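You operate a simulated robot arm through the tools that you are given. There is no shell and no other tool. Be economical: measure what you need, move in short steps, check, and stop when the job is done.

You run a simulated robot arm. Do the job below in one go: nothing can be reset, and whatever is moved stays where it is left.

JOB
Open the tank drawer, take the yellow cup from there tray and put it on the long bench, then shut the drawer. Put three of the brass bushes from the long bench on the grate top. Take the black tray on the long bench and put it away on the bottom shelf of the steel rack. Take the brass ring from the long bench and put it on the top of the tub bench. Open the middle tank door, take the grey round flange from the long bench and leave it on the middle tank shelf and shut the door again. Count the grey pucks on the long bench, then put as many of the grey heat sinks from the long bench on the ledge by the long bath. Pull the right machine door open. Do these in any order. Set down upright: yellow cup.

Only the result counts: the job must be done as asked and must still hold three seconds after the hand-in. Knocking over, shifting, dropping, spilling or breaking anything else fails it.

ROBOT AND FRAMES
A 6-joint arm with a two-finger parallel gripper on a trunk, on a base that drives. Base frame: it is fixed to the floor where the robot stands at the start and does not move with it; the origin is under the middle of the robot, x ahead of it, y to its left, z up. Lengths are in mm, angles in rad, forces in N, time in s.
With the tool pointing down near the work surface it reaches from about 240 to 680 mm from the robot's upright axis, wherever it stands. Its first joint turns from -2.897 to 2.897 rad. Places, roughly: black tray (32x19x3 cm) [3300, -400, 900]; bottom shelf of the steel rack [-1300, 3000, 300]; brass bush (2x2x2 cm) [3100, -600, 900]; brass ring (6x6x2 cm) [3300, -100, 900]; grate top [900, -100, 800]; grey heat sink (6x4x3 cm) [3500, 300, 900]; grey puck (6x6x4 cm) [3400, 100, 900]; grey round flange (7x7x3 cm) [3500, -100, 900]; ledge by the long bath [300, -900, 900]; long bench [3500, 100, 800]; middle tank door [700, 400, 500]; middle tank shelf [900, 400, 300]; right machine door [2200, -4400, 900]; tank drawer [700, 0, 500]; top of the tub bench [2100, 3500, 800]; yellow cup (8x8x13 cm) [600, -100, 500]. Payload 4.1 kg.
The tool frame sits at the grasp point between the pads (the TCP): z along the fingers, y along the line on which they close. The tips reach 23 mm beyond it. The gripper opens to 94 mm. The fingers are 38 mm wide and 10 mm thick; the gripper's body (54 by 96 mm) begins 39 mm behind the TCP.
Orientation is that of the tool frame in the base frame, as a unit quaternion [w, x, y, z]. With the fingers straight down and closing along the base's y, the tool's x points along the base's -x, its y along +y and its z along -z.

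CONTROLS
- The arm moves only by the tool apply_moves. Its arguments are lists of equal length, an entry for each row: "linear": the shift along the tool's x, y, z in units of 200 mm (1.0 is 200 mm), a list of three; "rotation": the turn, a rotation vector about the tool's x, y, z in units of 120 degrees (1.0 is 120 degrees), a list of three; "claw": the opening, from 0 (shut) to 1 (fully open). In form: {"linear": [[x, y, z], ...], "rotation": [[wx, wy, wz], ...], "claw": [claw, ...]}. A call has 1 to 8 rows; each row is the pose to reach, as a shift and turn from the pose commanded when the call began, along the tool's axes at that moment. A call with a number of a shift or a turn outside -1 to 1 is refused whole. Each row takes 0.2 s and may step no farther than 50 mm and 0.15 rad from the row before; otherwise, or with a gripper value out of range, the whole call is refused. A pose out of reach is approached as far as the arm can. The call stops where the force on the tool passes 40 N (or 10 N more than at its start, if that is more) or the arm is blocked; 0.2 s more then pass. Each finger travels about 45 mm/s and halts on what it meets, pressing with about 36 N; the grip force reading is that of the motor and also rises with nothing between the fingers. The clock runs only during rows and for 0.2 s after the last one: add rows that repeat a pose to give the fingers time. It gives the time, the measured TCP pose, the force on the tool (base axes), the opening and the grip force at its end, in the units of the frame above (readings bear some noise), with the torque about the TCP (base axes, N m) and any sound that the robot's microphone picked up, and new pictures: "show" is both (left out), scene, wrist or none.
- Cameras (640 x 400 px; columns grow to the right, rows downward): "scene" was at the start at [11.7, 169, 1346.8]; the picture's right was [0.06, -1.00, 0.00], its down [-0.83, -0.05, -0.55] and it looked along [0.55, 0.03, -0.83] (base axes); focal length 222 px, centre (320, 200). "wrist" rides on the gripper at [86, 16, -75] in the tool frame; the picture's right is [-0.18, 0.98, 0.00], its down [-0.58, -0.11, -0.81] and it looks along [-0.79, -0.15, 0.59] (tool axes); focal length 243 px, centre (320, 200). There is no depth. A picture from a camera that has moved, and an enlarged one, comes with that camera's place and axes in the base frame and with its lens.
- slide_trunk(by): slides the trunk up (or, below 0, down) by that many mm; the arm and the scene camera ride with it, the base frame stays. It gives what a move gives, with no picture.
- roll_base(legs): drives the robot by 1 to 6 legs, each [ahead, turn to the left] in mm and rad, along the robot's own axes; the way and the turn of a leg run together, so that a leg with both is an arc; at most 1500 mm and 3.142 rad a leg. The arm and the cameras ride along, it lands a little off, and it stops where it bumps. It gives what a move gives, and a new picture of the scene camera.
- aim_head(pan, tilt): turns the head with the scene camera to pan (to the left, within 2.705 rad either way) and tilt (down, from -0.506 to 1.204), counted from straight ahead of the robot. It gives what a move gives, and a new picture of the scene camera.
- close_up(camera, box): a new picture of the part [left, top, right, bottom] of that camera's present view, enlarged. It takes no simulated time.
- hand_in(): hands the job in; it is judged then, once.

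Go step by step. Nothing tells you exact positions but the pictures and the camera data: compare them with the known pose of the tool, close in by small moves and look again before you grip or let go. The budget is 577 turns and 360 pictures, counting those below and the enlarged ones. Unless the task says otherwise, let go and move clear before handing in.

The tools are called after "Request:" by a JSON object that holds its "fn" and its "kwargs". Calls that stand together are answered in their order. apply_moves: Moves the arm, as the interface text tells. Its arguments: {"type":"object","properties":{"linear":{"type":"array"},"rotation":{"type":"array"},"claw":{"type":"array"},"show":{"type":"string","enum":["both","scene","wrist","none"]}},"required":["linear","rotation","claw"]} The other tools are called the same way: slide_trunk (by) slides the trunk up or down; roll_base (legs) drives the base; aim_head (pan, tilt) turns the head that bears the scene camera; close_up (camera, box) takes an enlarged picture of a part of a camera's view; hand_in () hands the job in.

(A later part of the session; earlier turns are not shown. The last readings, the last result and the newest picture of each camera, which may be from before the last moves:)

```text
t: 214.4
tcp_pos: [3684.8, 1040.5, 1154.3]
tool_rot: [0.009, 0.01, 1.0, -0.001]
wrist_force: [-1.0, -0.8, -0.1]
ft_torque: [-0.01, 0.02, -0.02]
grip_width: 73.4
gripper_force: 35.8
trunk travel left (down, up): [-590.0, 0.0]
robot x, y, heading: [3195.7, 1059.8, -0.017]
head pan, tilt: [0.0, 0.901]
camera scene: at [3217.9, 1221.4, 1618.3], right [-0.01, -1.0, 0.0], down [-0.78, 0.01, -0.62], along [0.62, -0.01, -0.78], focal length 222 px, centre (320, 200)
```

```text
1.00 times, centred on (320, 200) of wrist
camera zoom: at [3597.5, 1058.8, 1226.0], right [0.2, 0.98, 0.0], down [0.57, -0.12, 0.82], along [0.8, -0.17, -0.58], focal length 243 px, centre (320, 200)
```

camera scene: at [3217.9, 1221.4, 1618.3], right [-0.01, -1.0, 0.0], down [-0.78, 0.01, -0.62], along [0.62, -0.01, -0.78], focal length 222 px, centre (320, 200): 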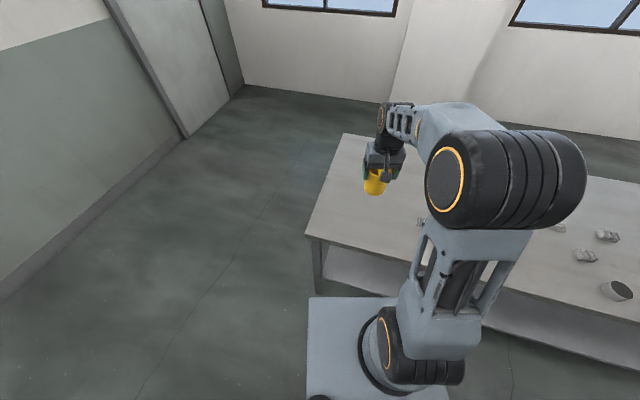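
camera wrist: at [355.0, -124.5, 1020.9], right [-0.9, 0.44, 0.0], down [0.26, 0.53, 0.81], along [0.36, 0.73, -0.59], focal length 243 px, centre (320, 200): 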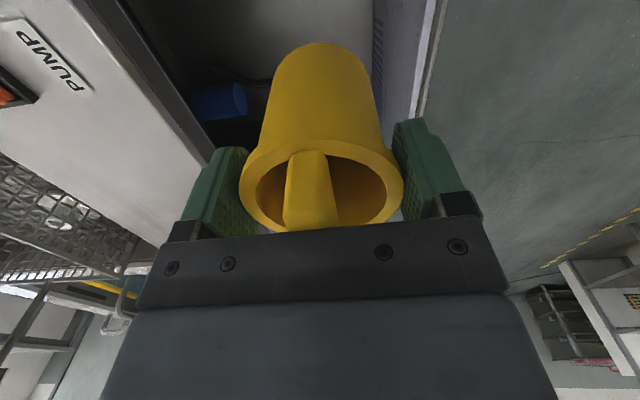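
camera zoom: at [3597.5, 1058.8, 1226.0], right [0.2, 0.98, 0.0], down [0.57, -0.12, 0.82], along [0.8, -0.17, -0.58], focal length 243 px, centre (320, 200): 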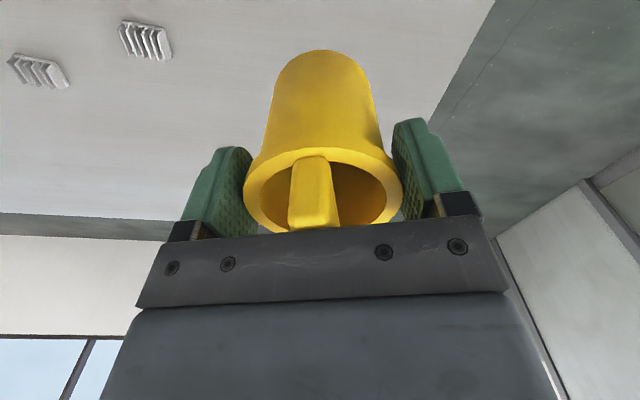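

Request:
{"fn": "apply_moves", "kwargs": {"linear": [[-0.15, 0, 0], [-0.3, 0, 0]], "rotation": [[0, 0, 0], [0, 0, 0]], "claw": [0, 0], "show": "none"}}

Request:
{"fn": "slide_trunk", "kwargs": {"by": -210}}

Request:
{"fn": "apply_moves", "kwargs": {"linear": [[0, 0, 0.03], [0, 0, 0.06], [0, 0, 0.09], [0, 0, 0.12], [0, 0, 0.15], [0, 0, 0.18], [0, 0, 0.21], [0, 0, 0.24]], "rotation": [[0, 0, 0], [0, 0, 0], [0, 0, 0], [0, 0, 0], [0, 0, 0], [0, 0, 0], [0, 0, 0], [0, 0, 0]], "claw": [0, 0, 0, 0, 0, 0, 0, 0], "show": "both"}}

```text
t: 215.0
tcp_pos: [3743.8, 1040.6, 1154.9]
tool_rot: [0.007, 0.009, 1.0, -0.002]
wrist_force: [0.2, 0.3, -0.8]
ft_torque: [0.0, 0.03, 0.0]
grip_width: 73.2
gripper_force: 36.7
trunk travel left (down, up): [-590.0, 0.0]
robot x, y, heading: [3200.4, 1057.5, -0.012]
head pan, tilt: [0.0, 0.901]
```

```text
t: 217.3
tcp_pos: [3744.8, 1040.2, 944.4]
tool_rot: [0.009, 0.01, 1.0, -0.003]
wrist_force: [0.0, 0.1, -0.3]
ft_torque: [-0.02, 0.0, -0.03]
grip_width: 73.1
gripper_force: 36.0
trunk travel left (down, up): [-380.0, 210.0]
robot x, y, heading: [3197.9, 1058.3, -0.017]
head pan, tilt: [0.0, 0.901]
```

```text
t: 218.2
tcp_pos: [3747.3, 1040.1, 931.5]
tool_rot: [0.016, 0.009, 1.0, -0.003]
wrist_force: [-1.2, -0.7, 15.6]
ft_torque: [0.02, 0.49, 0.02]
grip_width: 73.4
gripper_force: 36.6
trunk travel left (down, up): [-380.0, 210.0]
robot x, y, heading: [3200.8, 1056.7, -0.011]
head pan, tilt: [0.0, 0.901]
stopped in row 4: the force on the tool passed its limit (the readings are from after the stop); the commanded pose is now the measured one
camera scene: at [3216.0, 1221.8, 1408.3], right [-0.01, -1.0, 0.0], down [-0.78, 0.01, -0.62], along [0.62, -0.01, -0.78], focal length 222 px, centre (320, 200)
camera wrist: at [3658.3, 1058.3, 1003.5], right [0.2, 0.98, 0.0], down [0.55, -0.11, 0.83], along [0.81, -0.17, -0.56], focal length 243 px, centre (320, 200)
```

scene: 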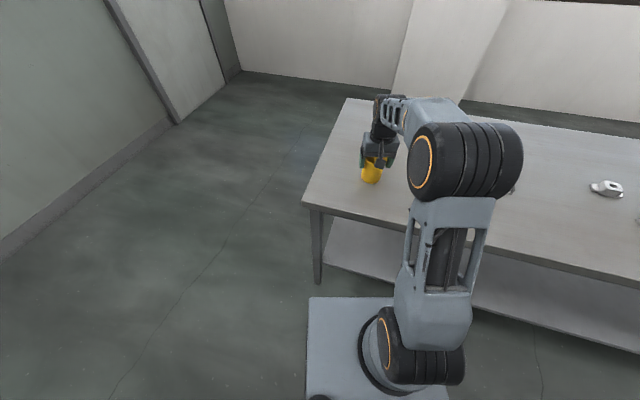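
wrist: 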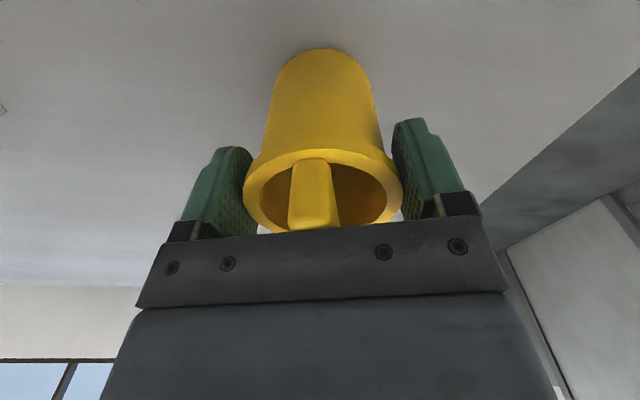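

Touchdown (bench z≈840). Release and rise.

Request:
{"fn": "apply_moves", "kwargs": {"linear": [[0, 0, -0.005], [0, 0, -0.005], [0, 0, -0.005], [0, 0, -0.005], [0, 0, -0.005]], "rotation": [[0, 0, 0], [0, 0, 0], [0, 0, 0], [0, 0, 0], [0, 0, 0]], "claw": [0.9, 1, 1, 1, 1], "show": "none"}}

Request:
{"fn": "apply_moves", "kwargs": {"linear": [[0, 0, -0.15], [0, 0, -0.35], [0, 0, -0.55], [0, 0, -0.75], [0, 0, -0.95]], "rotation": [[0, 0, 0], [0, 0, 0], [0, 0, 0], [0, 0, 0], [0, 0, 0]], "claw": [1, 1, 1, 1, 1], "show": "wrist"}}

```text
t: 219.4
tcp_pos: [3746.1, 1039.8, 934.0]
tool_rot: [0.016, 0.009, 1.0, -0.003]
wrist_force: [1.4, -0.3, 21.4]
ft_torque: [0.08, 0.44, 0.01]
grip_width: 93.9
gripper_force: 0.1
trunk travel left (down, up): [-380.0, 210.0]
robot x, y, heading: [3198.0, 1057.4, -0.017]
head pan, tilt: [0.0, 0.901]
```

```text
t: 220.6
tcp_pos: [3743.1, 1039.5, 1121.0]
tool_rot: [0.014, 0.008, 1.0, -0.002]
wrist_force: [0.4, 0.4, -0.2]
ft_torque: [0.01, -0.03, 0.02]
grip_width: 94.0
gripper_force: 0.1
trunk travel left (down, up): [-380.0, 210.0]
robot x, y, heading: [3196.1, 1057.8, -0.014]
head pan, tilt: [0.0, 0.901]
camera wrist: at [3655.8, 1056.5, 1191.9], right [0.2, 0.98, 0.0], down [0.56, -0.12, 0.82], along [0.81, -0.17, -0.57], focal length 243 px, centre (320, 200)
```

wrist: 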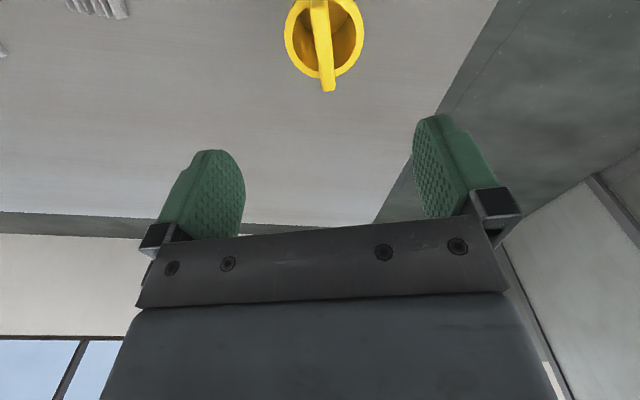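

Cup placed and standing. Now back off and survey the bench.

Request:
{"fn": "roll_base", "kwargs": {"legs": [[-450, 0], [0, -1.867], [900, 0], [0, 1.571]]}}

Request:
{"fn": "slide_trunk", "kwargs": {"by": 210}}

Request:
{"fn": "aim_head", "kwargs": {"pan": 0.35, "tilt": 0.75}}

Request:
{"fn": "aim_head", "kwargs": {"pan": -0.35, "tilt": 0.75}}

```text
t: 236.0
tcp_pos: [2971.4, 27.6, 1121.0]
tool_rot: [0.014, 0.162, 0.987, -0.005]
wrist_force: [0.5, 0.6, 0.1]
ft_torque: [-0.01, -0.01, 0.02]
grip_width: 94.0
gripper_force: 0.1
trunk travel left (down, up): [-380.0, 210.0]
robot x, y, heading: [2456.3, 212.4, -0.323]
head pan, tilt: [0.0, 0.901]
camera scene: at [2525.4, 362.2, 1408.2], right [-0.32, -0.95, 0.0], down [-0.74, 0.25, -0.62], along [0.59, -0.2, -0.78], focal length 222 px, centre (320, 200)
```

scene: 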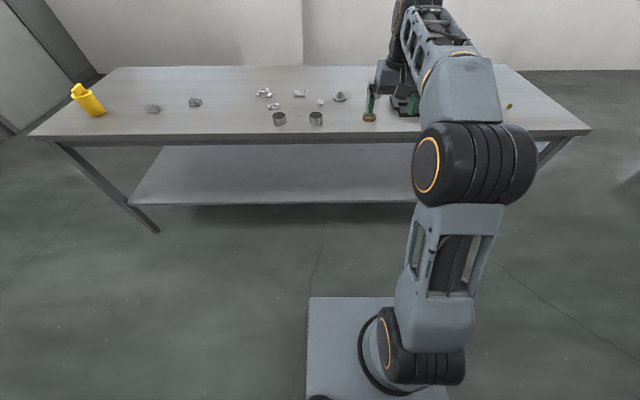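

```text
t: 238.3
tcp_pos: [2970.5, 29.1, 1331.0]
tool_rot: [0.014, 0.162, 0.987, -0.005]
wrist_force: [0.4, -0.6, 0.6]
ft_torque: [0.01, -0.01, -0.01]
grip_width: 94.1
gripper_force: 0.1
trunk travel left (down, up): [-590.0, 0.0]
robot x, y, heading: [2455.3, 211.2, -0.324]
head pan, tilt: [0.0, 0.901]
```

```text
t: 239.1
tcp_pos: [2969.0, 28.6, 1330.5]
tool_rot: [0.013, 0.162, 0.987, -0.005]
wrist_force: [-0.4, -0.7, 0.1]
ft_torque: [0.01, 0.0, 0.02]
grip_width: 93.7
gripper_force: 0.1
trunk travel left (down, up): [-590.0, 0.0]
robot x, y, heading: [2455.4, 208.8, -0.324]
head pan, tilt: [0.351, 0.75]
camera scene: at [2536.6, 388.3, 1630.1], right [0.03, -1.0, 0.0], down [-0.68, -0.02, -0.73], along [0.73, 0.02, -0.68], focal length 222 px, centre (320, 200)
```

scene: 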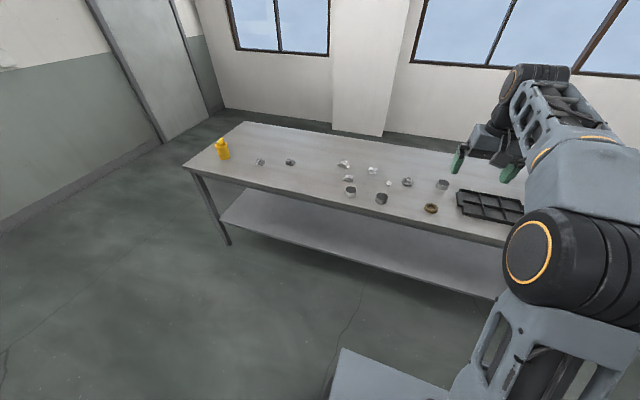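

```text
t: 240.2
tcp_pos: [2970.6, 27.7, 1332.0]
tool_rot: [0.013, 0.162, 0.987, -0.006]
wrist_force: [0.6, 0.7, -0.3]
ft_torque: [0.0, 0.03, 0.03]
grip_width: 94.1
gripper_force: 0.1
trunk travel left (down, up): [-590.0, 0.0]
robot x, y, heading: [2458.6, 211.9, -0.315]
head pan, tilt: [-0.351, 0.75]
camera scene: at [2518.7, 334.4, 1630.1], right [-0.62, -0.78, 0.0], down [-0.53, 0.42, -0.73], along [0.57, -0.46, -0.68], focal length 222 px, centre (320, 200)
```

scene: 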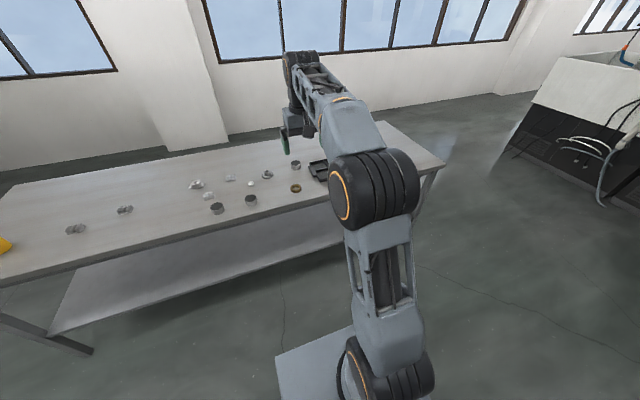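

Request:
{"fn": "aim_head", "kwargs": {"pan": 0.35, "tilt": 0.75}}

Request:
{"fn": "close_up", "kwargs": {"camera": "scene", "box": [230, 130, 390, 230]}}

Request:
{"fn": "close_up", "kwargs": {"camera": "scene", "box": [330, 140, 490, 240]}}

```text
t: 241.3
tcp_pos: [2970.3, 27.3, 1330.7]
tool_rot: [0.013, 0.162, 0.987, -0.004]
wrist_force: [-0.5, 0.6, 0.4]
ft_torque: [-0.01, 0.03, -0.03]
grip_width: 94.0
gripper_force: 0.0
trunk travel left (down, up): [-590.0, 0.0]
robot x, y, heading: [2458.8, 212.7, -0.327]
head pan, tilt: [0.351, 0.75]
camera scene: at [2536.6, 388.3, 1630.1], right [0.03, -1.0, 0.0], down [-0.68, -0.02, -0.73], along [0.73, 0.02, -0.68], focal length 222 px, centre (320, 200)
```

scene: 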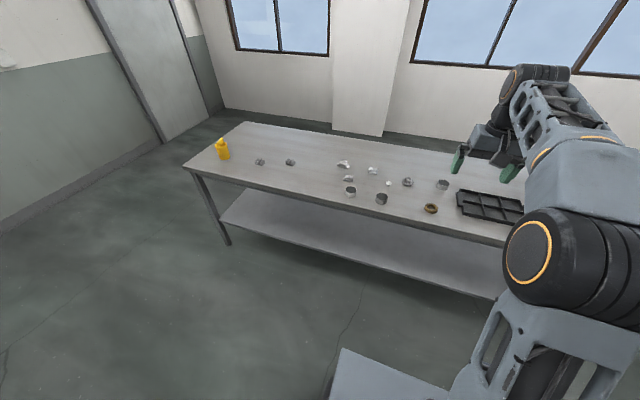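

```text
4.00 times, centred on (310, 180) of scene
camera zoom: at [2536.6, 388.3, 1630.1], right [0.03, -1.0, 0.0], down [-0.68, -0.02, -0.73], along [0.73, 0.02, -0.68], focal length 886 px, centre (360, 280)
```

zoom: 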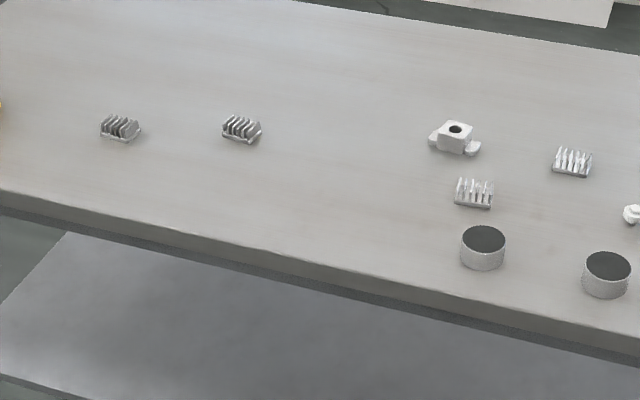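

```text
4.00 times, centred on (410, 190) of scene
camera zoom: at [2536.6, 388.3, 1630.1], right [0.03, -1.0, 0.0], down [-0.68, -0.02, -0.73], along [0.73, 0.02, -0.68], focal length 886 px, centre (-40, 240)
```

zoom: 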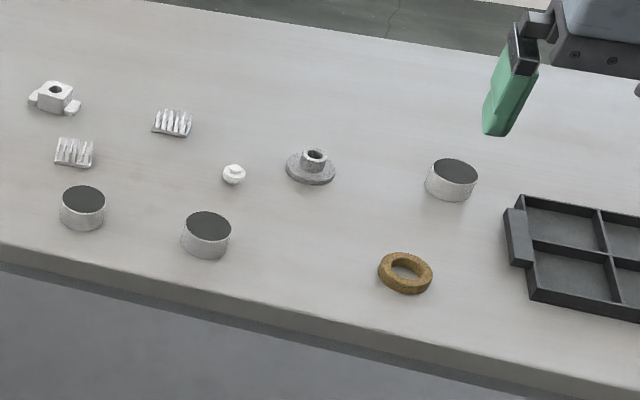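

Request:
{"fn": "close_up", "kwargs": {"camera": "scene", "box": [250, 150, 298, 180]}}

Request:
{"fn": "close_up", "kwargs": {"camera": "scene", "box": [335, 155, 383, 185]}}

```text
13.33 times, centred on (274, 165) of scene
camera zoom: at [2536.6, 388.3, 1630.1], right [0.03, -1.0, 0.0], down [-0.68, -0.02, -0.73], along [0.73, 0.02, -0.68], focal length 2953 px, centre (933, 667)
```

zoom: 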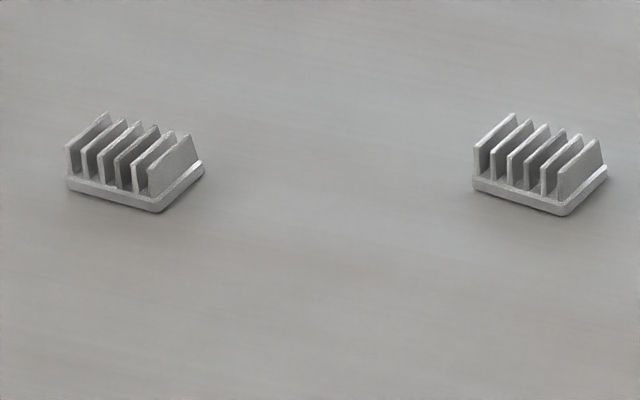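

```text
13.33 times, centred on (359, 170) of scene
camera zoom: at [2536.6, 388.3, 1630.1], right [0.03, -1.0, 0.0], down [-0.68, -0.02, -0.73], along [0.73, 0.02, -0.68], focal length 2953 px, centre (-200, 600)
```

zoom: 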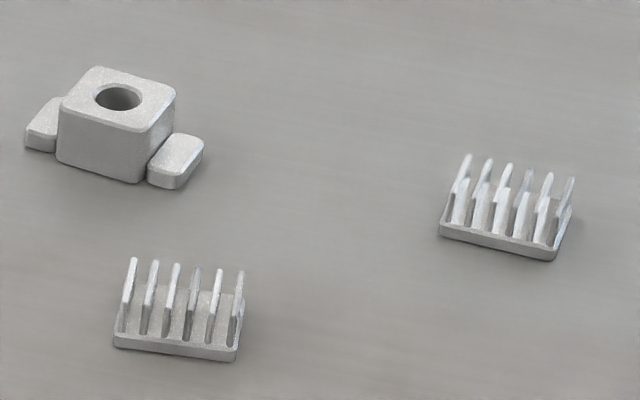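

I count three grey pucks (dark-topped cylinders) and four heat sinks, so three heat sinks go to the ledge. First heat sink: the leftmost one near (3715,802).

Request:
{"fn": "aim_head", "kwargs": {"pan": 0, "tilt": 0.9}}

Request:
{"fn": "roll_base", "kwargs": {"legs": [[0, 1.16], [1122, 0], [0, -1.287]]}}

Request:
{"fn": "close_up", "kwargs": {"camera": "wrist", "box": [0, 0, 640, 400]}}

```text
t: 242.1
tcp_pos: [2971.7, 28.8, 1330.9]
tool_rot: [0.015, 0.161, 0.987, -0.004]
wrist_force: [0.0, 0.1, 0.2]
ft_torque: [-0.02, 0.0, 0.01]
grip_width: 93.6
gripper_force: 0.3
trunk travel left (down, up): [-590.0, 0.0]
robot x, y, heading: [2454.1, 209.8, -0.319]
head pan, tilt: [0.0, 0.901]
camera scene: at [2525.5, 362.2, 1618.3], right [-0.32, -0.95, 0.0], down [-0.74, 0.25, -0.62], along [0.59, -0.2, -0.78], focal length 222 px, centre (320, 200)
```

scene: 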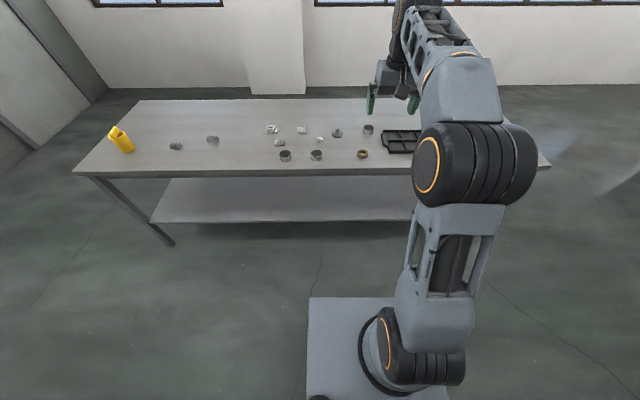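

```text
t: 253.8
tcp_pos: [3666.9, 771.4, 1331.3]
tool_rot: [0.013, 0.23, 0.973, -0.006]
wrist_force: [-1.2, 0.1, 0.1]
ft_torque: [0.0, 0.07, -0.01]
grip_width: 94.1
gripper_force: 0.0
trunk travel left (down, up): [-590.0, 0.0]
robot x, y, heading: [3179.4, 1022.1, -0.455]
head pan, tilt: [0.0, 0.901]
camera scene: at [3272.8, 1163.2, 1618.3], right [-0.44, -0.9, 0.0], down [-0.7, 0.35, -0.62], along [0.56, -0.28, -0.78], focal length 222 px, centre (320, 200)
```

scene: 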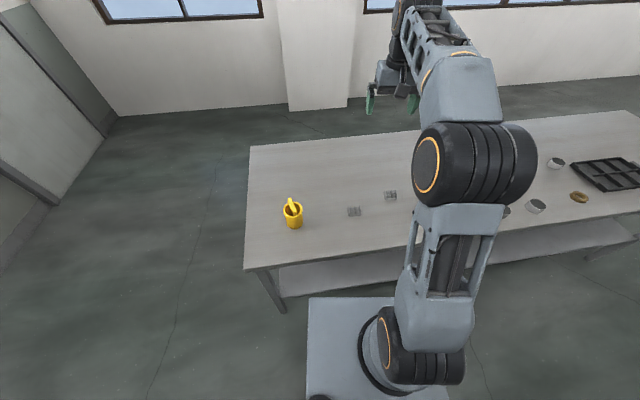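

```text
1.00 times, centred on (320, 200) of wrist
camera zoom: at [3596.0, 825.1, 1401.6], right [0.6, 0.8, 0.0], down [0.45, -0.34, 0.82], along [0.66, -0.5, -0.57], focal length 243 px, centre (320, 200)
```

zoom: 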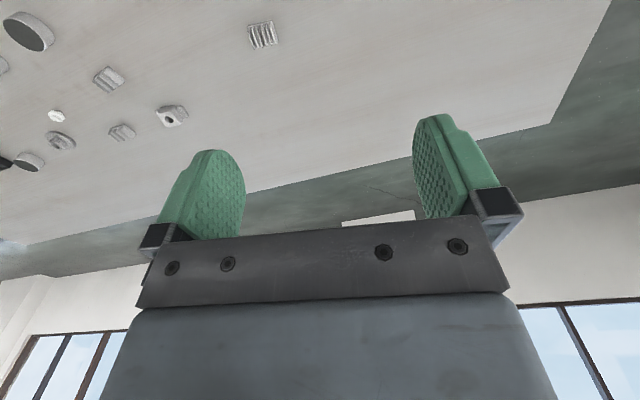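

Request:
{"fn": "slide_trunk", "kwargs": {"by": -220}}

Request:
{"fn": "apply_moves", "kwargs": {"linear": [[-0.06, 0.08, 0.15], [-0.134, 0.157, 0.3], [-0.134, 0.157, 0.5], [-0.134, 0.157, 0.55]], "rotation": [[0, 0, 0], [0, 0, 0], [0, 0, 0], [0, 0, 0]], "claw": [1, 1, 1, 1], "show": "wrist"}}

```text
t: 256.1
tcp_pos: [3666.8, 771.3, 1111.2]
tool_rot: [0.013, 0.23, 0.973, -0.006]
wrist_force: [1.0, -0.4, 0.3]
ft_torque: [-0.02, -0.02, 0.0]
grip_width: 94.3
gripper_force: 0.0
trunk travel left (down, up): [-370.0, 220.0]
robot x, y, heading: [3184.8, 1023.4, -0.463]
head pan, tilt: [0.0, 0.901]
```

```text
t: 257.1
tcp_pos: [3708.1, 784.4, 999.3]
tool_rot: [0.013, 0.23, 0.973, -0.005]
wrist_force: [0.3, 0.5, 0.1]
ft_torque: [-0.02, 0.01, 0.01]
grip_width: 93.8
gripper_force: 0.0
trunk travel left (down, up): [-370.0, 220.0]
robot x, y, heading: [3186.0, 1023.8, -0.462]
head pan, tilt: [0.0, 0.901]
camera wrist: at [3637.0, 837.7, 1070.5], right [0.6, 0.8, 0.0], down [0.45, -0.34, 0.82], along [0.66, -0.5, -0.57], focal length 243 px, centre (320, 200)
```

wrist: 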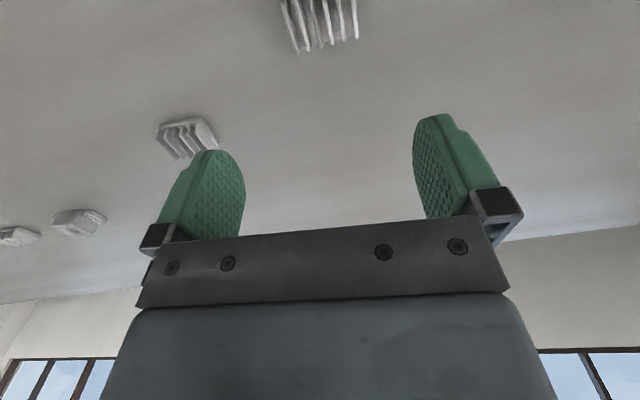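

Request:
{"fn": "apply_moves", "kwargs": {"linear": [[0.07, 0, 0.15], [0.07, 0, 0.3]], "rotation": [[0, 0, 0], [0, 0, 0]], "claw": [1, 1], "show": "wrist"}}

```text
t: 257.7
tcp_pos: [3696.6, 789.5, 939.1]
tool_rot: [0.015, 0.229, 0.973, -0.006]
wrist_force: [-1.9, 0.3, -0.8]
ft_torque: [-0.01, -0.02, -0.01]
grip_width: 93.9
gripper_force: 0.0
trunk travel left (down, up): [-370.0, 220.0]
robot x, y, heading: [3186.7, 1021.4, -0.461]
head pan, tilt: [0.0, 0.901]
camera wrist: at [3625.7, 844.1, 1010.8], right [0.6, 0.8, 0.0], down [0.45, -0.34, 0.82], along [0.66, -0.5, -0.57], focal length 243 px, centre (320, 200)
```

wrist: 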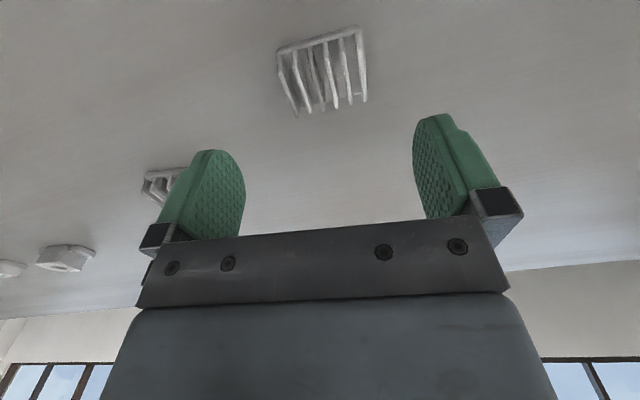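

Sink aligned with the fingers. Descend and grip.

Request:
{"fn": "apply_moves", "kwargs": {"linear": [[0, 0.018, 0.15], [0, 0.018, 0.3], [0, 0.018, 0.36]], "rotation": [[0, 0, 0.01], [0, 0, 0.02], [0, 0, 0.02]], "claw": [1, 1, 1], "show": "none"}}

Request:
{"fn": "apply_moves", "kwargs": {"linear": [[0, 0, 0], [0, 0, 0], [0, 0, 0], [0, 0, 0], [0, 0, 0]], "rotation": [[0, 0, 0], [0, 0, 0], [0, 0, 0], [0, 0, 0], [0, 0, 0]], "claw": [0, 0, 0, 0, 0], "show": "wrist"}}

```text
t: 258.5
tcp_pos: [3702.4, 793.2, 873.7]
tool_rot: [0.018, 0.25, 0.968, -0.006]
wrist_force: [-2.4, 0.1, 23.7]
ft_torque: [1.25, -0.13, 0.15]
grip_width: 93.3
gripper_force: 0.0
trunk travel left (down, up): [-370.0, 220.0]
robot x, y, heading: [3185.1, 1020.4, -0.46]
head pan, tilt: [0.0, 0.901]
```

```text
t: 259.0
tcp_pos: [3703.5, 792.9, 874.3]
tool_rot: [0.02, 0.249, 0.968, -0.005]
wrist_force: [-2.0, -0.2, 6.4]
ft_torque: [0.04, -0.01, 0.05]
grip_width: 54.4
gripper_force: 7.0
trunk travel left (down, up): [-370.0, 220.0]
robot x, y, heading: [3183.6, 1023.0, -0.458]
head pan, tilt: [0.0, 0.901]
stopped in row 2: the force on the tool passed its limit (the readings are from after the stop); the commanded pose is now the measured one
camera wrist: at [3633.4, 851.3, 943.8], right [0.64, 0.77, 0.01], down [0.43, -0.36, 0.83], along [0.64, -0.52, -0.56], focal length 243 px, centre (320, 200)
```

wrist: 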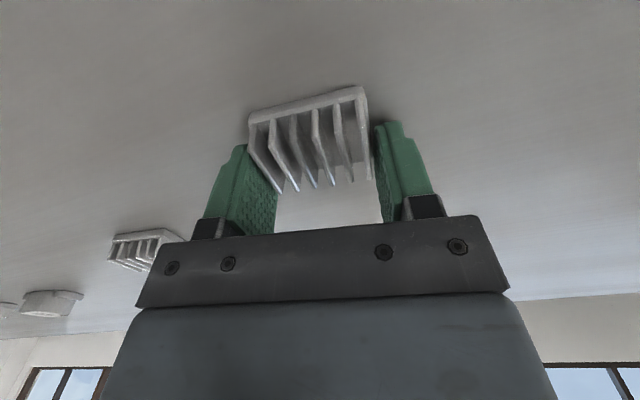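

Request:
{"fn": "apply_moves", "kwargs": {"linear": [[0, 0, -0.015], [0, 0, -0.015], [0, 0, -0.015]], "rotation": [[0, 0, 0], [0, 0, 0], [0, 0, 0]], "claw": [0, 0, 0], "show": "none"}}

Request:
{"fn": "apply_moves", "kwargs": {"linear": [[0, 0, -0.1], [0, 0, -0.3], [0, 0, -0.5], [0, 0, -0.7], [0, 0, -0.9]], "rotation": [[0, 0, 0], [0, 0, 0], [0, 0, 0], [0, 0, 0], [0, 0, 0]], "claw": [0, 0, 0, 0, 0], "show": "wrist"}}

```text
t: 259.8
tcp_pos: [3704.9, 795.6, 875.1]
tool_rot: [0.018, 0.248, 0.968, -0.003]
wrist_force: [0.2, 0.4, 0.2]
ft_torque: [0.03, 0.01, 0.01]
grip_width: 51.4
gripper_force: 36.1
trunk travel left (down, up): [-370.0, 220.0]
robot x, y, heading: [3185.5, 1024.6, -0.459]
head pan, tilt: [0.0, 0.901]
```

```text
t: 261.0
tcp_pos: [3698.0, 800.2, 1052.1]
tool_rot: [0.016, 0.249, 0.968, -0.005]
wrist_force: [0.4, -0.9, -0.5]
ft_torque: [0.0, -0.02, -0.01]
grip_width: 51.5
gripper_force: 36.1
trunk travel left (down, up): [-370.0, 220.0]
robot x, y, heading: [3178.3, 1024.9, -0.46]
head pan, tilt: [0.0, 0.901]
camera wrist: at [3628.4, 857.9, 1122.7], right [0.64, 0.77, 0.01], down [0.43, -0.36, 0.83], along [0.64, -0.52, -0.56], focal length 243 px, centre (320, 200)
```

wrist: 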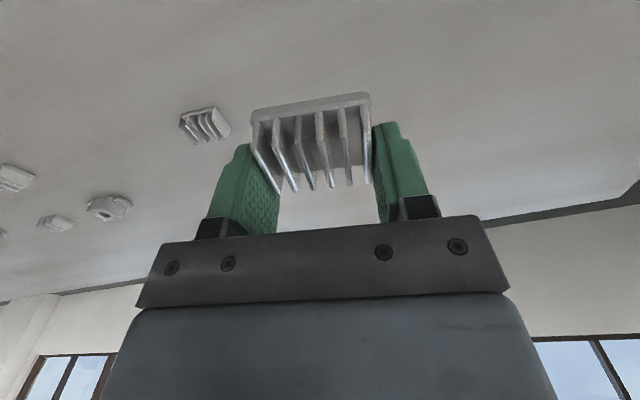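

Heat sink held. Drive it round to the ledge at the long bath.

Request:
{"fn": "slide_trunk", "kwargs": {"by": 120}}

Request:
{"fn": "roll_base", "kwargs": {"legs": [[0, 3.0], [1500, 0], [67, 0.328], [1450, 0]]}}

```text
t: 262.5
tcp_pos: [3699.2, 800.0, 1172.6]
tool_rot: [0.018, 0.25, 0.968, -0.005]
wrist_force: [-1.2, -0.1, -0.7]
ft_torque: [0.0, 0.0, 0.01]
grip_width: 51.6
gripper_force: 36.0
trunk travel left (down, up): [-490.0, 100.0]
robot x, y, heading: [3186.4, 1017.2, -0.458]
head pan, tilt: [0.0, 0.901]
```

```text
t: 280.1
tcp_pos: [1037.2, 1921.8, 1173.0]
tool_rot: [-0.002, 0.992, -0.123, -0.02]
wrist_force: [0.7, -0.9, 0.3]
ft_torque: [0.01, 0.0, 0.02]
grip_width: 51.4
gripper_force: 36.4
trunk travel left (down, up): [-490.0, 100.0]
robot x, y, heading: [1592.5, 1834.2, 2.95]
head pan, tilt: [0.0, 0.901]
stopped in leg 4: the robot was blocked; the commanded pose is now the measured one
camera scene: at [1543.9, 1676.4, 1518.2], right [0.2, 0.98, 0.0], down [0.77, -0.15, -0.62], along [-0.61, 0.12, -0.78], focal length 222 px, centre (320, 200)
```

scene: 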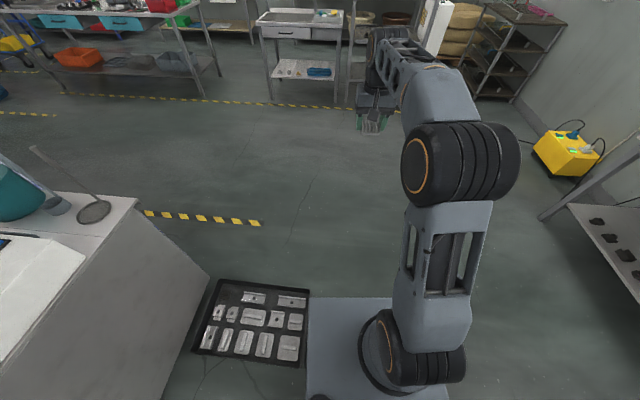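

Request:
{"fn": "roll_base", "kwargs": {"legs": [[-250, 0], [0, -0.453], [1058, 0], [0, 1.03], [1000, 0]]}}

```text
t: 295.6
tcp_pos: [-413.6, 1808.9, 1173.4]
tool_rot: [0.005, 0.984, 0.175, -0.019]
wrist_force: [-0.4, -0.6, -0.5]
ft_torque: [0.01, 0.01, -0.03]
grip_width: 51.5
gripper_force: 36.4
trunk travel left (down, up): [-490.0, 100.0]
robot x, y, heading: [88.0, 2048.4, -2.741]
head pan, tilt: [0.0, 0.901]
camera scene: at [142.1, 1889.7, 1518.2], right [-0.39, 0.92, 0.0], down [0.72, 0.3, -0.62], along [-0.57, -0.24, -0.78], focal length 222 px, centre (320, 200)
```

scene: 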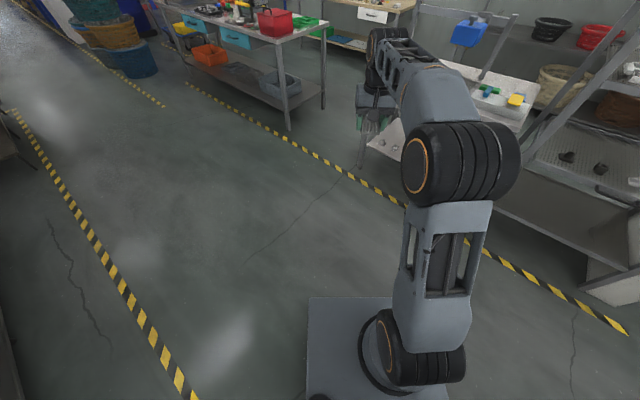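

Request:
{"fn": "roll_base", "kwargs": {"legs": [[0, 0.958], [1500, 0], [750, 0], [0, 1.511]]}}

Request:
{"fn": "aim_head", "kwargs": {"pan": -0.6, "tilt": 0.6}}

```text
t: 312.9
tcp_pos: [261.2, -234.6, 1172.7]
tool_rot: [0.02, 0.125, 0.992, -0.001]
wrist_force: [-0.3, -0.5, -1.4]
ft_torque: [-0.01, 0.01, 0.03]
grip_width: 51.4
gripper_force: 36.4
trunk travel left (down, up): [-490.0, 100.0]
robot x, y, heading: [-294.0, -151.1, -0.201]
head pan, tilt: [0.0, 0.901]
camera scene: at [-242.7, 8.6, 1518.2], right [-0.2, -0.98, 0.0], down [-0.77, 0.16, -0.62], along [0.61, -0.13, -0.78], focal length 222 px, centre (320, 200)
```

scene: 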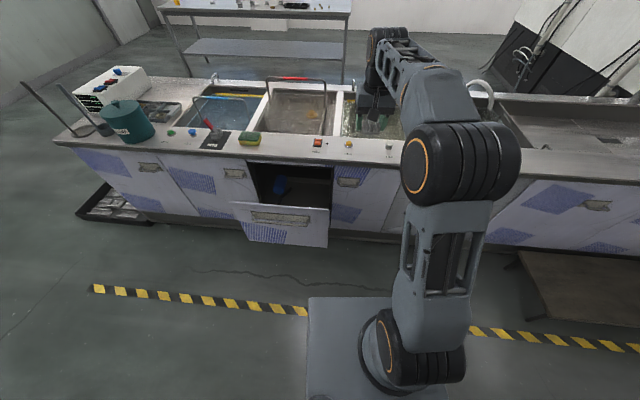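

```text
t: 313.9
tcp_pos: [260.4, -234.2, 1173.7]
tool_rot: [0.021, 0.126, 0.992, -0.003]
wrist_force: [0.8, 0.6, -0.9]
ft_torque: [0.0, -0.01, 0.0]
grip_width: 51.5
gripper_force: 36.0
trunk travel left (down, up): [-490.0, 100.0]
robot x, y, heading: [-292.4, -149.1, -0.204]
head pan, tilt: [-0.6, 0.6]
camera scene: at [-255.2, -39.8, 1543.0], right [-0.72, -0.7, 0.0], down [-0.39, 0.41, -0.82], along [0.57, -0.59, -0.57], focal length 222 px, centre (320, 200)
```

scene: 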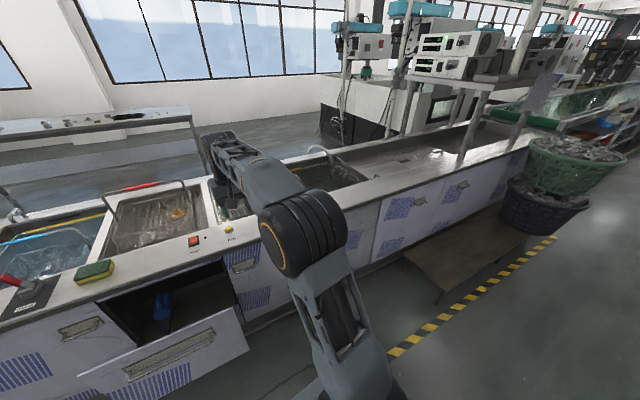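

The long bath is the large green-water bath; its front ledge is at around c≈550. Drive to face the listed ledge spot.

Request:
{"fn": "aim_head", "kwargs": {"pan": 0, "tilt": 0.9}}

Request:
{"fn": "roll_base", "kwargs": {"legs": [[0, -1.252], [600, 0], [0, 1.184]]}}

Request:
{"fn": "close_up", "kwargs": {"camera": "wrist", "box": [0, 0, 640, 400]}}

```text
t: 314.9
tcp_pos: [260.6, -235.6, 1174.0]
tool_rot: [0.02, 0.124, 0.992, -0.001]
wrist_force: [0.1, -1.0, -1.1]
ft_torque: [0.0, 0.0, -0.01]
grip_width: 51.4
gripper_force: 36.1
trunk travel left (down, up): [-490.0, 100.0]
robot x, y, heading: [-291.2, -149.3, -0.203]
head pan, tilt: [0.0, 0.901]
camera scene: at [-242.7, 8.4, 1518.3], right [-0.2, -0.98, 0.0], down [-0.77, 0.16, -0.62], along [0.61, -0.13, -0.78], focal length 222 px, centre (320, 200)
```

scene: 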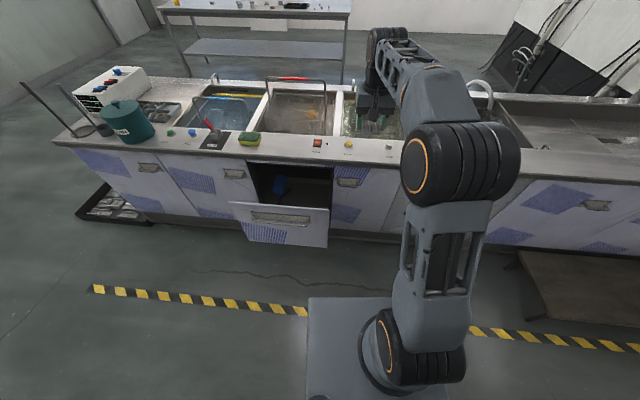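

```text
t: 324.3
tcp_pos: [325.0, -867.6, 1174.1]
tool_rot: [0.02, 0.16, 0.987, -0.002]
wrist_force: [-1.2, -0.1, -1.3]
ft_torque: [0.02, 0.03, 0.0]
grip_width: 51.2
gripper_force: 35.8
trunk travel left (down, up): [-490.0, 100.0]
robot x, y, heading: [-218.3, -741.6, -0.28]
head pan, tilt: [0.0, 0.901]
camera scene: at [-159.2, -589.7, 1518.2], right [-0.27, -0.96, 0.0], down [-0.75, 0.21, -0.62], along [0.6, -0.17, -0.78], focal length 222 px, centre (320, 200)
```

scene: 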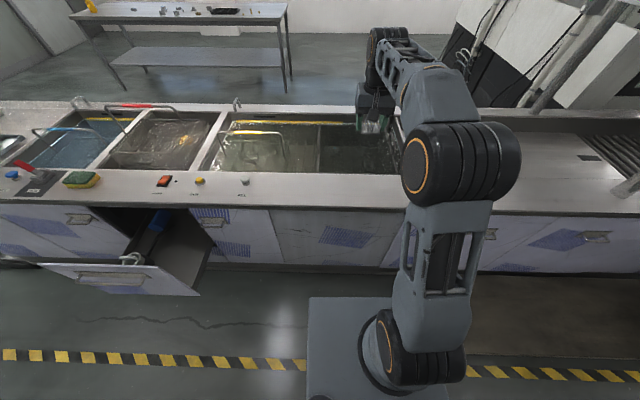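

```text
1.00 times, centred on (320, 200) of wrist
camera zoom: at [245.2, -825.3, 1244.0], right [0.49, 0.87, 0.01], down [0.49, -0.28, 0.83], along [0.73, -0.4, -0.56], focal length 243 px, centre (320, 200)
```

zoom: 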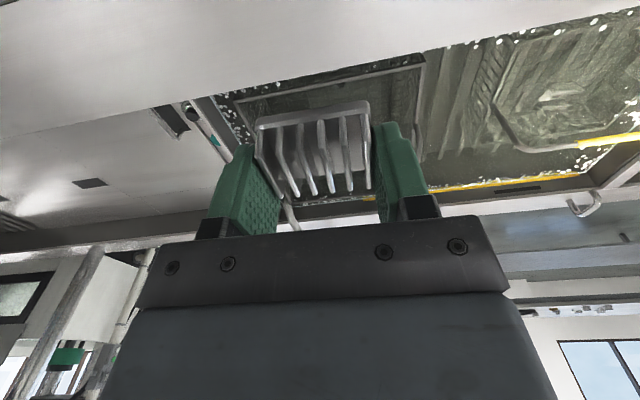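

Ledge spans c≈530–658 beside the bath. Move over its middle and lower.

Request:
{"fn": "apply_moves", "kwargs": {"linear": [[-0.12, -0.125, 0], [-0.237, -0.249, 0]], "rotation": [[0, 0, 0], [0, 0, 0]], "claw": [0, 0], "show": "none"}}

Request:
{"fn": "slide_trunk", "kwargs": {"by": -200}}

Request:
{"fn": "apply_moves", "kwargs": {"linear": [[0, 0, 0.05], [0, 0, 0.1]], "rotation": [[0, 0, 0], [0, 0, 0]], "claw": [0, 0], "show": "both"}}

```text
t: 324.9
tcp_pos: [352.8, -932.4, 1178.3]
tool_rot: [0.019, 0.16, 0.987, -0.002]
wrist_force: [0.5, 0.3, -1.0]
ft_torque: [0.0, 0.0, 0.0]
grip_width: 51.5
gripper_force: 35.6
trunk travel left (down, up): [-490.0, 100.0]
robot x, y, heading: [-221.2, -744.4, -0.273]
head pan, tilt: [0.0, 0.901]
```

```text
t: 327.1
tcp_pos: [352.0, -930.5, 977.5]
tool_rot: [0.02, 0.16, 0.987, -0.003]
wrist_force: [-0.2, 0.0, -1.0]
ft_torque: [0.01, -0.01, 0.0]
grip_width: 51.3
gripper_force: 35.5
trunk travel left (down, up): [-290.0, 300.0]
robot x, y, heading: [-221.7, -742.9, -0.278]
head pan, tilt: [0.0, 0.901]
```

```text
t: 327.7
tcp_pos: [353.3, -932.4, 958.6]
tool_rot: [0.021, 0.159, 0.987, -0.003]
wrist_force: [-0.4, 0.7, -1.0]
ft_torque: [-0.01, 0.0, -0.01]
grip_width: 51.6
gripper_force: 36.2
trunk travel left (down, up): [-290.0, 300.0]
robot x, y, heading: [-217.3, -743.3, -0.281]
head pan, tilt: [0.0, 0.901]
camera scene: at [-159.3, -589.9, 1318.2], right [-0.27, -0.96, 0.0], down [-0.75, 0.21, -0.62], along [0.6, -0.17, -0.78], focal length 222 px, centre (320, 200)
camera wrist: at [273.8, -888.9, 1028.2], right [0.49, 0.87, 0.01], down [0.49, -0.28, 0.83], along [0.73, -0.4, -0.56], focal length 243 px, centre (320, 200)
```

scene: 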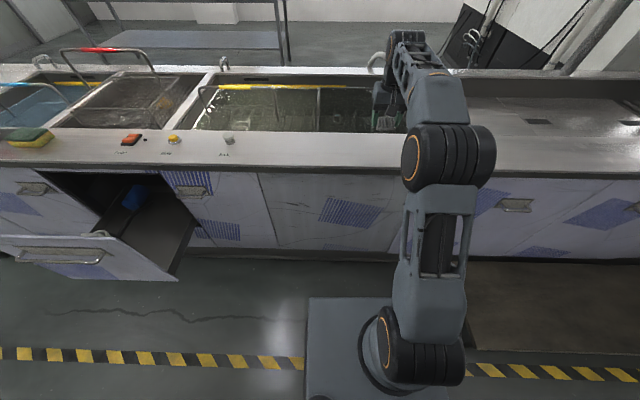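
wrist: 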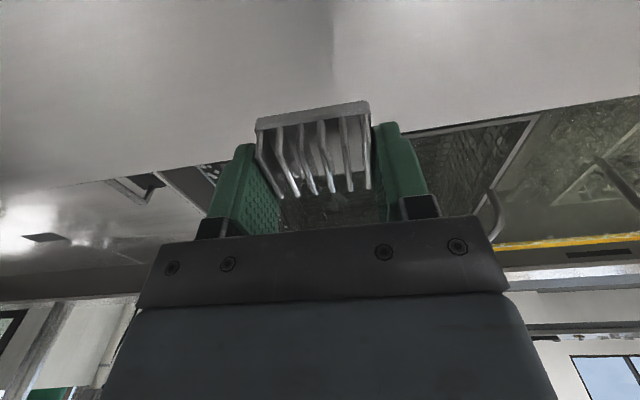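

Request:
{"fn": "apply_moves", "kwargs": {"linear": [[0, 0, 0.1], [0, 0, 0.16], [0, 0, 0.2], [0, 0, 0.24], [0, 0, 0.28], [0, 0, 0.32], [0, 0, 0.36], [0, 0, 0.4]], "rotation": [[0, 0, 0], [0, 0, 0], [0, 0, 0], [0, 0, 0], [0, 0, 0], [0, 0, 0], [0, 0, 0], [0, 0, 0]], "claw": [0, 0, 0, 0, 0, 0, 0, 0], "show": "wrist"}}

```text
t: 329.5
tcp_pos: [356.4, -933.4, 883.5]
tool_rot: [0.026, 0.16, 0.987, -0.005]
wrist_force: [2.2, -2.9, 32.2]
ft_torque: [-0.13, 0.69, 0.13]
grip_width: 51.5
gripper_force: 35.6
trunk travel left (down, up): [-290.0, 300.0]
robot x, y, heading: [-221.7, -742.6, -0.277]
head pan, tilt: [0.0, 0.901]
camera wrist: at [276.7, -890.0, 952.9], right [0.49, 0.87, 0.01], down [0.48, -0.27, 0.84], along [0.73, -0.4, -0.55], focal length 243 px, centre (320, 200)
```

wrist: 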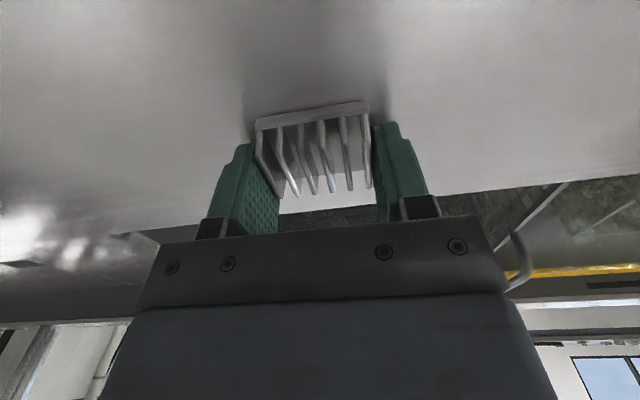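

Contact. Release and rise.

Request:
{"fn": "apply_moves", "kwargs": {"linear": [[0, 0, -0.02], [0, 0, -0.02], [0, 0, -0.02], [0, 0, -0.02], [0, 0, -0.02], [0, 0, -0.02]], "rotation": [[0, 0, 0], [0, 0, 0], [0, 0, 0], [0, 0, 0], [0, 0, 0], [0, 0, 0]], "claw": [0, 0.7, 0.9, 0.9, 0.9, 0.9], "show": "none"}}

Request:
{"fn": "apply_moves", "kwargs": {"linear": [[0, 0, -0.2], [0, 0, -0.4], [0, 0, -0.6], [0, 0, -0.8]], "rotation": [[0, 0, 0], [0, 0, 0], [0, 0, 0], [0, 0, 0]], "claw": [1, 1, 1, 1], "show": "wrist"}}

```text
t: 330.3
tcp_pos: [358.1, -929.6, 883.5]
tool_rot: [0.024, 0.158, 0.987, 0.0]
wrist_force: [-1.2, -0.6, 6.7]
ft_torque: [-0.25, 0.26, -0.12]
grip_width: 84.4
gripper_force: 0.1
trunk travel left (down, up): [-290.0, 300.0]
robot x, y, heading: [-217.2, -743.7, -0.272]
head pan, tilt: [0.0, 0.901]
stopped in row 4: the force on the tool passed its limit (the readings are from after the stop); the commanded pose is now the measured one
```

```text
t: 331.3
tcp_pos: [352.4, -926.1, 1040.1]
tool_rot: [0.02, 0.158, 0.987, 0.0]
wrist_force: [0.4, -0.5, 0.4]
ft_torque: [-0.03, -0.01, 0.03]
grip_width: 94.2
gripper_force: 0.0
trunk travel left (down, up): [-290.0, 300.0]
robot x, y, heading: [-220.4, -745.7, -0.269]
head pan, tilt: [0.0, 0.901]
camera wrist: at [273.1, -883.8, 1110.7], right [0.48, 0.88, 0.01], down [0.48, -0.28, 0.83], along [0.73, -0.39, -0.56], focal length 243 px, centre (320, 200)
```

wrist: 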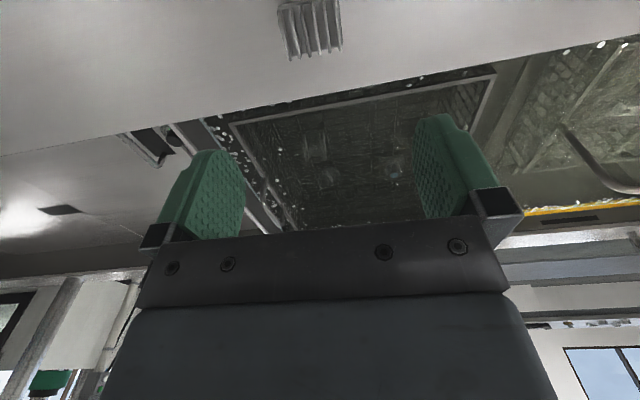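

Sink 1 is on the ledge. Now back off, reorient the tool forward to close the drawer and then open the middle door.

Request:
{"fn": "roll_base", "kwargs": {"legs": [[-250, 0]]}}

Request:
{"fn": "apply_moves", "kwargs": {"linear": [[0.035, 0.09, 0], [0.07, 0.18, 0], [0.105, 0.27, 0], [0.14, 0.36, 0], [0.175, 0.45, 0], [0.21, 0.54, 0], [0.245, 0.63, 0], [0.28, 0.72, 0]], "rotation": [[0, -0.07, 0], [0, -0.14, 0], [0, -0.21, 0], [0, -0.28, 0], [0, -0.35, 0], [0, -0.42, 0], [0, -0.49, 0], [0, -0.56, 0]], "claw": [1, 1, 1, 1, 1, 1, 1, 1], "show": "none"}}

Request:
{"fn": "apply_moves", "kwargs": {"linear": [[0, 0, 0], [0, 0, 0], [0, 0, 0]], "rotation": [[0, -0.07, 0], [0, -0.14, 0], [0, -0.19, 0]], "claw": [1, 1, 1], "show": "none"}}

Request:
{"fn": "apply_moves", "kwargs": {"linear": [[0, 0, 0], [0, 0, 0], [0, 0, 0], [0, 0, 0], [0, 0, 0], [0, 0, 0], [0, 0, 0], [0, 0, 0]], "rotation": [[0, 0, -0.07], [0, 0, -0.14], [0, 0, -0.21], [0, 0, -0.28], [0, 0, -0.35], [0, 0, -0.42], [0, 0, -0.49], [0, 0, -0.56]], "claw": [1, 1, 1, 1, 1, 1, 1, 1], "show": "none"}}

Request:
{"fn": "apply_moves", "kwargs": {"linear": [[0, 0, 0], [0, 0, 0], [0, 0, 0]], "rotation": [[0, 0, -0.07], [0, 0, -0.14], [0, 0, -0.19]], "claw": [1, 1, 1], "show": "none"}}

```text
t: 333.1
tcp_pos: [118.5, -857.7, 1041.6]
tool_rot: [0.021, 0.153, 0.988, 0.0]
wrist_force: [0.1, -0.8, -0.7]
ft_torque: [-0.02, 0.03, 0.01]
grip_width: 94.4
gripper_force: 0.0
trunk travel left (down, up): [-290.0, 300.0]
robot x, y, heading: [-457.7, -679.1, -0.259]
head pan, tilt: [0.0, 0.901]
camera scene: at [-397.5, -524.7, 1318.2], right [-0.26, -0.97, 0.0], down [-0.76, 0.2, -0.62], along [0.6, -0.16, -0.78], focal length 222 px, centre (320, 200)
```

scene: 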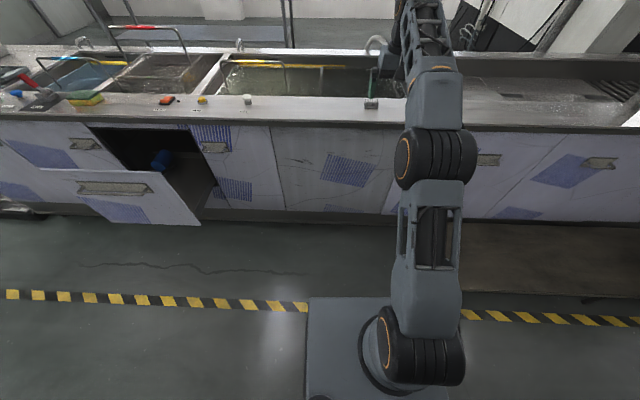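

```text
t: 334.9
tcp_pos: [108.1, -703.3, 1037.0]
tool_rot: [0.565, 0.127, 0.811, -0.085]
wrist_force: [-1.2, -0.3, 0.0]
ft_torque: [-0.02, 0.01, -0.02]
grip_width: 94.0
gripper_force: 0.0
trunk travel left (down, up): [-290.0, 300.0]
robot x, y, heading: [-459.1, -677.9, -0.262]
head pan, tilt: [0.0, 0.901]
```

```text
t: 335.7
tcp_pos: [108.5, -704.2, 1037.8]
tool_rot: [0.715, 0.108, 0.682, -0.108]
wrist_force: [-0.4, 0.5, 1.3]
ft_torque: [-0.01, 0.0, -0.01]
grip_width: 93.9
gripper_force: 0.1
trunk travel left (down, up): [-290.0, 300.0]
robot x, y, heading: [-458.0, -678.5, -0.264]
head pan, tilt: [0.0, 0.901]
```

```text
t: 337.5
tcp_pos: [108.0, -704.5, 1039.5]
tool_rot: [0.534, -0.289, 0.629, -0.486]
wrist_force: [0.3, -0.4, 0.8]
ft_torque: [-0.03, -0.04, 0.05]
grip_width: 94.3
gripper_force: 0.0
trunk travel left (down, up): [-290.0, 300.0]
robot x, y, heading: [-458.5, -679.2, -0.259]
head pan, tilt: [0.0, 0.901]
```

```text
t: 338.3
tcp_pos: [109.6, -705.0, 1038.8]
tool_rot: [-0.427, 0.407, -0.559, 0.582]
wrist_force: [0.8, -0.2, -0.3]
ft_torque: [-0.01, 0.05, 0.01]
grip_width: 93.9
gripper_force: 0.0
trunk travel left (down, up): [-290.0, 300.0]
robot x, y, heading: [-454.5, -680.0, -0.263]
head pan, tilt: [0.0, 0.901]
```

Request:
{"fn": "apply_moves", "kwargs": {"linear": [[0, 0.17, 0], [0, 0.34, 0], [0, 0.5, 0]], "rotation": [[-0.01, -0.008, 0], [-0.02, -0.016, 0], [-0.02, -0.016, 0]], "claw": [0, 0, 0], "show": "none"}}

Request:
{"fn": "roll_base", "kwargs": {"legs": [[0, 1.562], [805, 0], [0, -1.571]]}}

Request:
{"fn": "slide_trunk", "kwargs": {"by": -285}}

```text
t: 339.1
tcp_pos: [112.7, -705.8, 938.9]
tool_rot: [0.429, -0.424, 0.565, -0.564]
wrist_force: [-0.5, 0.0, 0.4]
ft_torque: [-0.04, 0.06, 0.01]
grip_width: 23.1
gripper_force: 0.1
trunk travel left (down, up): [-290.0, 300.0]
robot x, y, heading: [-456.3, -678.7, -0.26]
head pan, tilt: [0.0, 0.901]
```

```text
t: 351.1
tcp_pos: [326.7, 70.4, 939.8]
tool_rot: [0.426, -0.422, 0.567, -0.565]
wrist_force: [0.3, 0.1, 0.1]
ft_torque: [0.0, 0.01, -0.02]
grip_width: 0.3
gripper_force: 35.9
trunk travel left (down, up): [-290.0, 300.0]
robot x, y, heading: [-249.8, 104.8, -0.272]
head pan, tilt: [0.0, 0.901]
camera scene: at [-182.8, 257.3, 1318.2], right [-0.27, -0.96, 0.0], down [-0.75, 0.21, -0.62], along [0.6, -0.17, -0.78], focal length 222 px, centre (320, 200)
```

scene: 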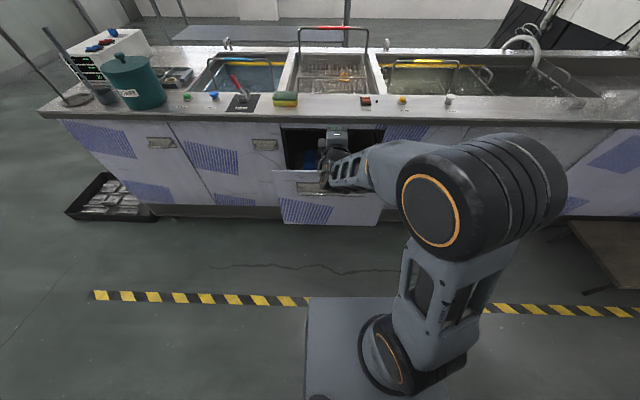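

```text
t: 352.8
tcp_pos: [328.5, 69.8, 789.2]
tool_rot: [-0.436, 0.411, -0.556, 0.576]
wrist_force: [2.2, -2.4, 10.8]
ft_torque: [-0.17, 0.01, 0.01]
grip_width: 0.1
gripper_force: 35.9
trunk travel left (down, up): [-125.0, 465.0]
robot x, y, heading: [-244.1, 103.0, -0.274]
head pan, tilt: [0.0, 0.901]
stopped: the force on the tool passed its limit (the readings are from after the stop); the commanded pose is now the measured one
```

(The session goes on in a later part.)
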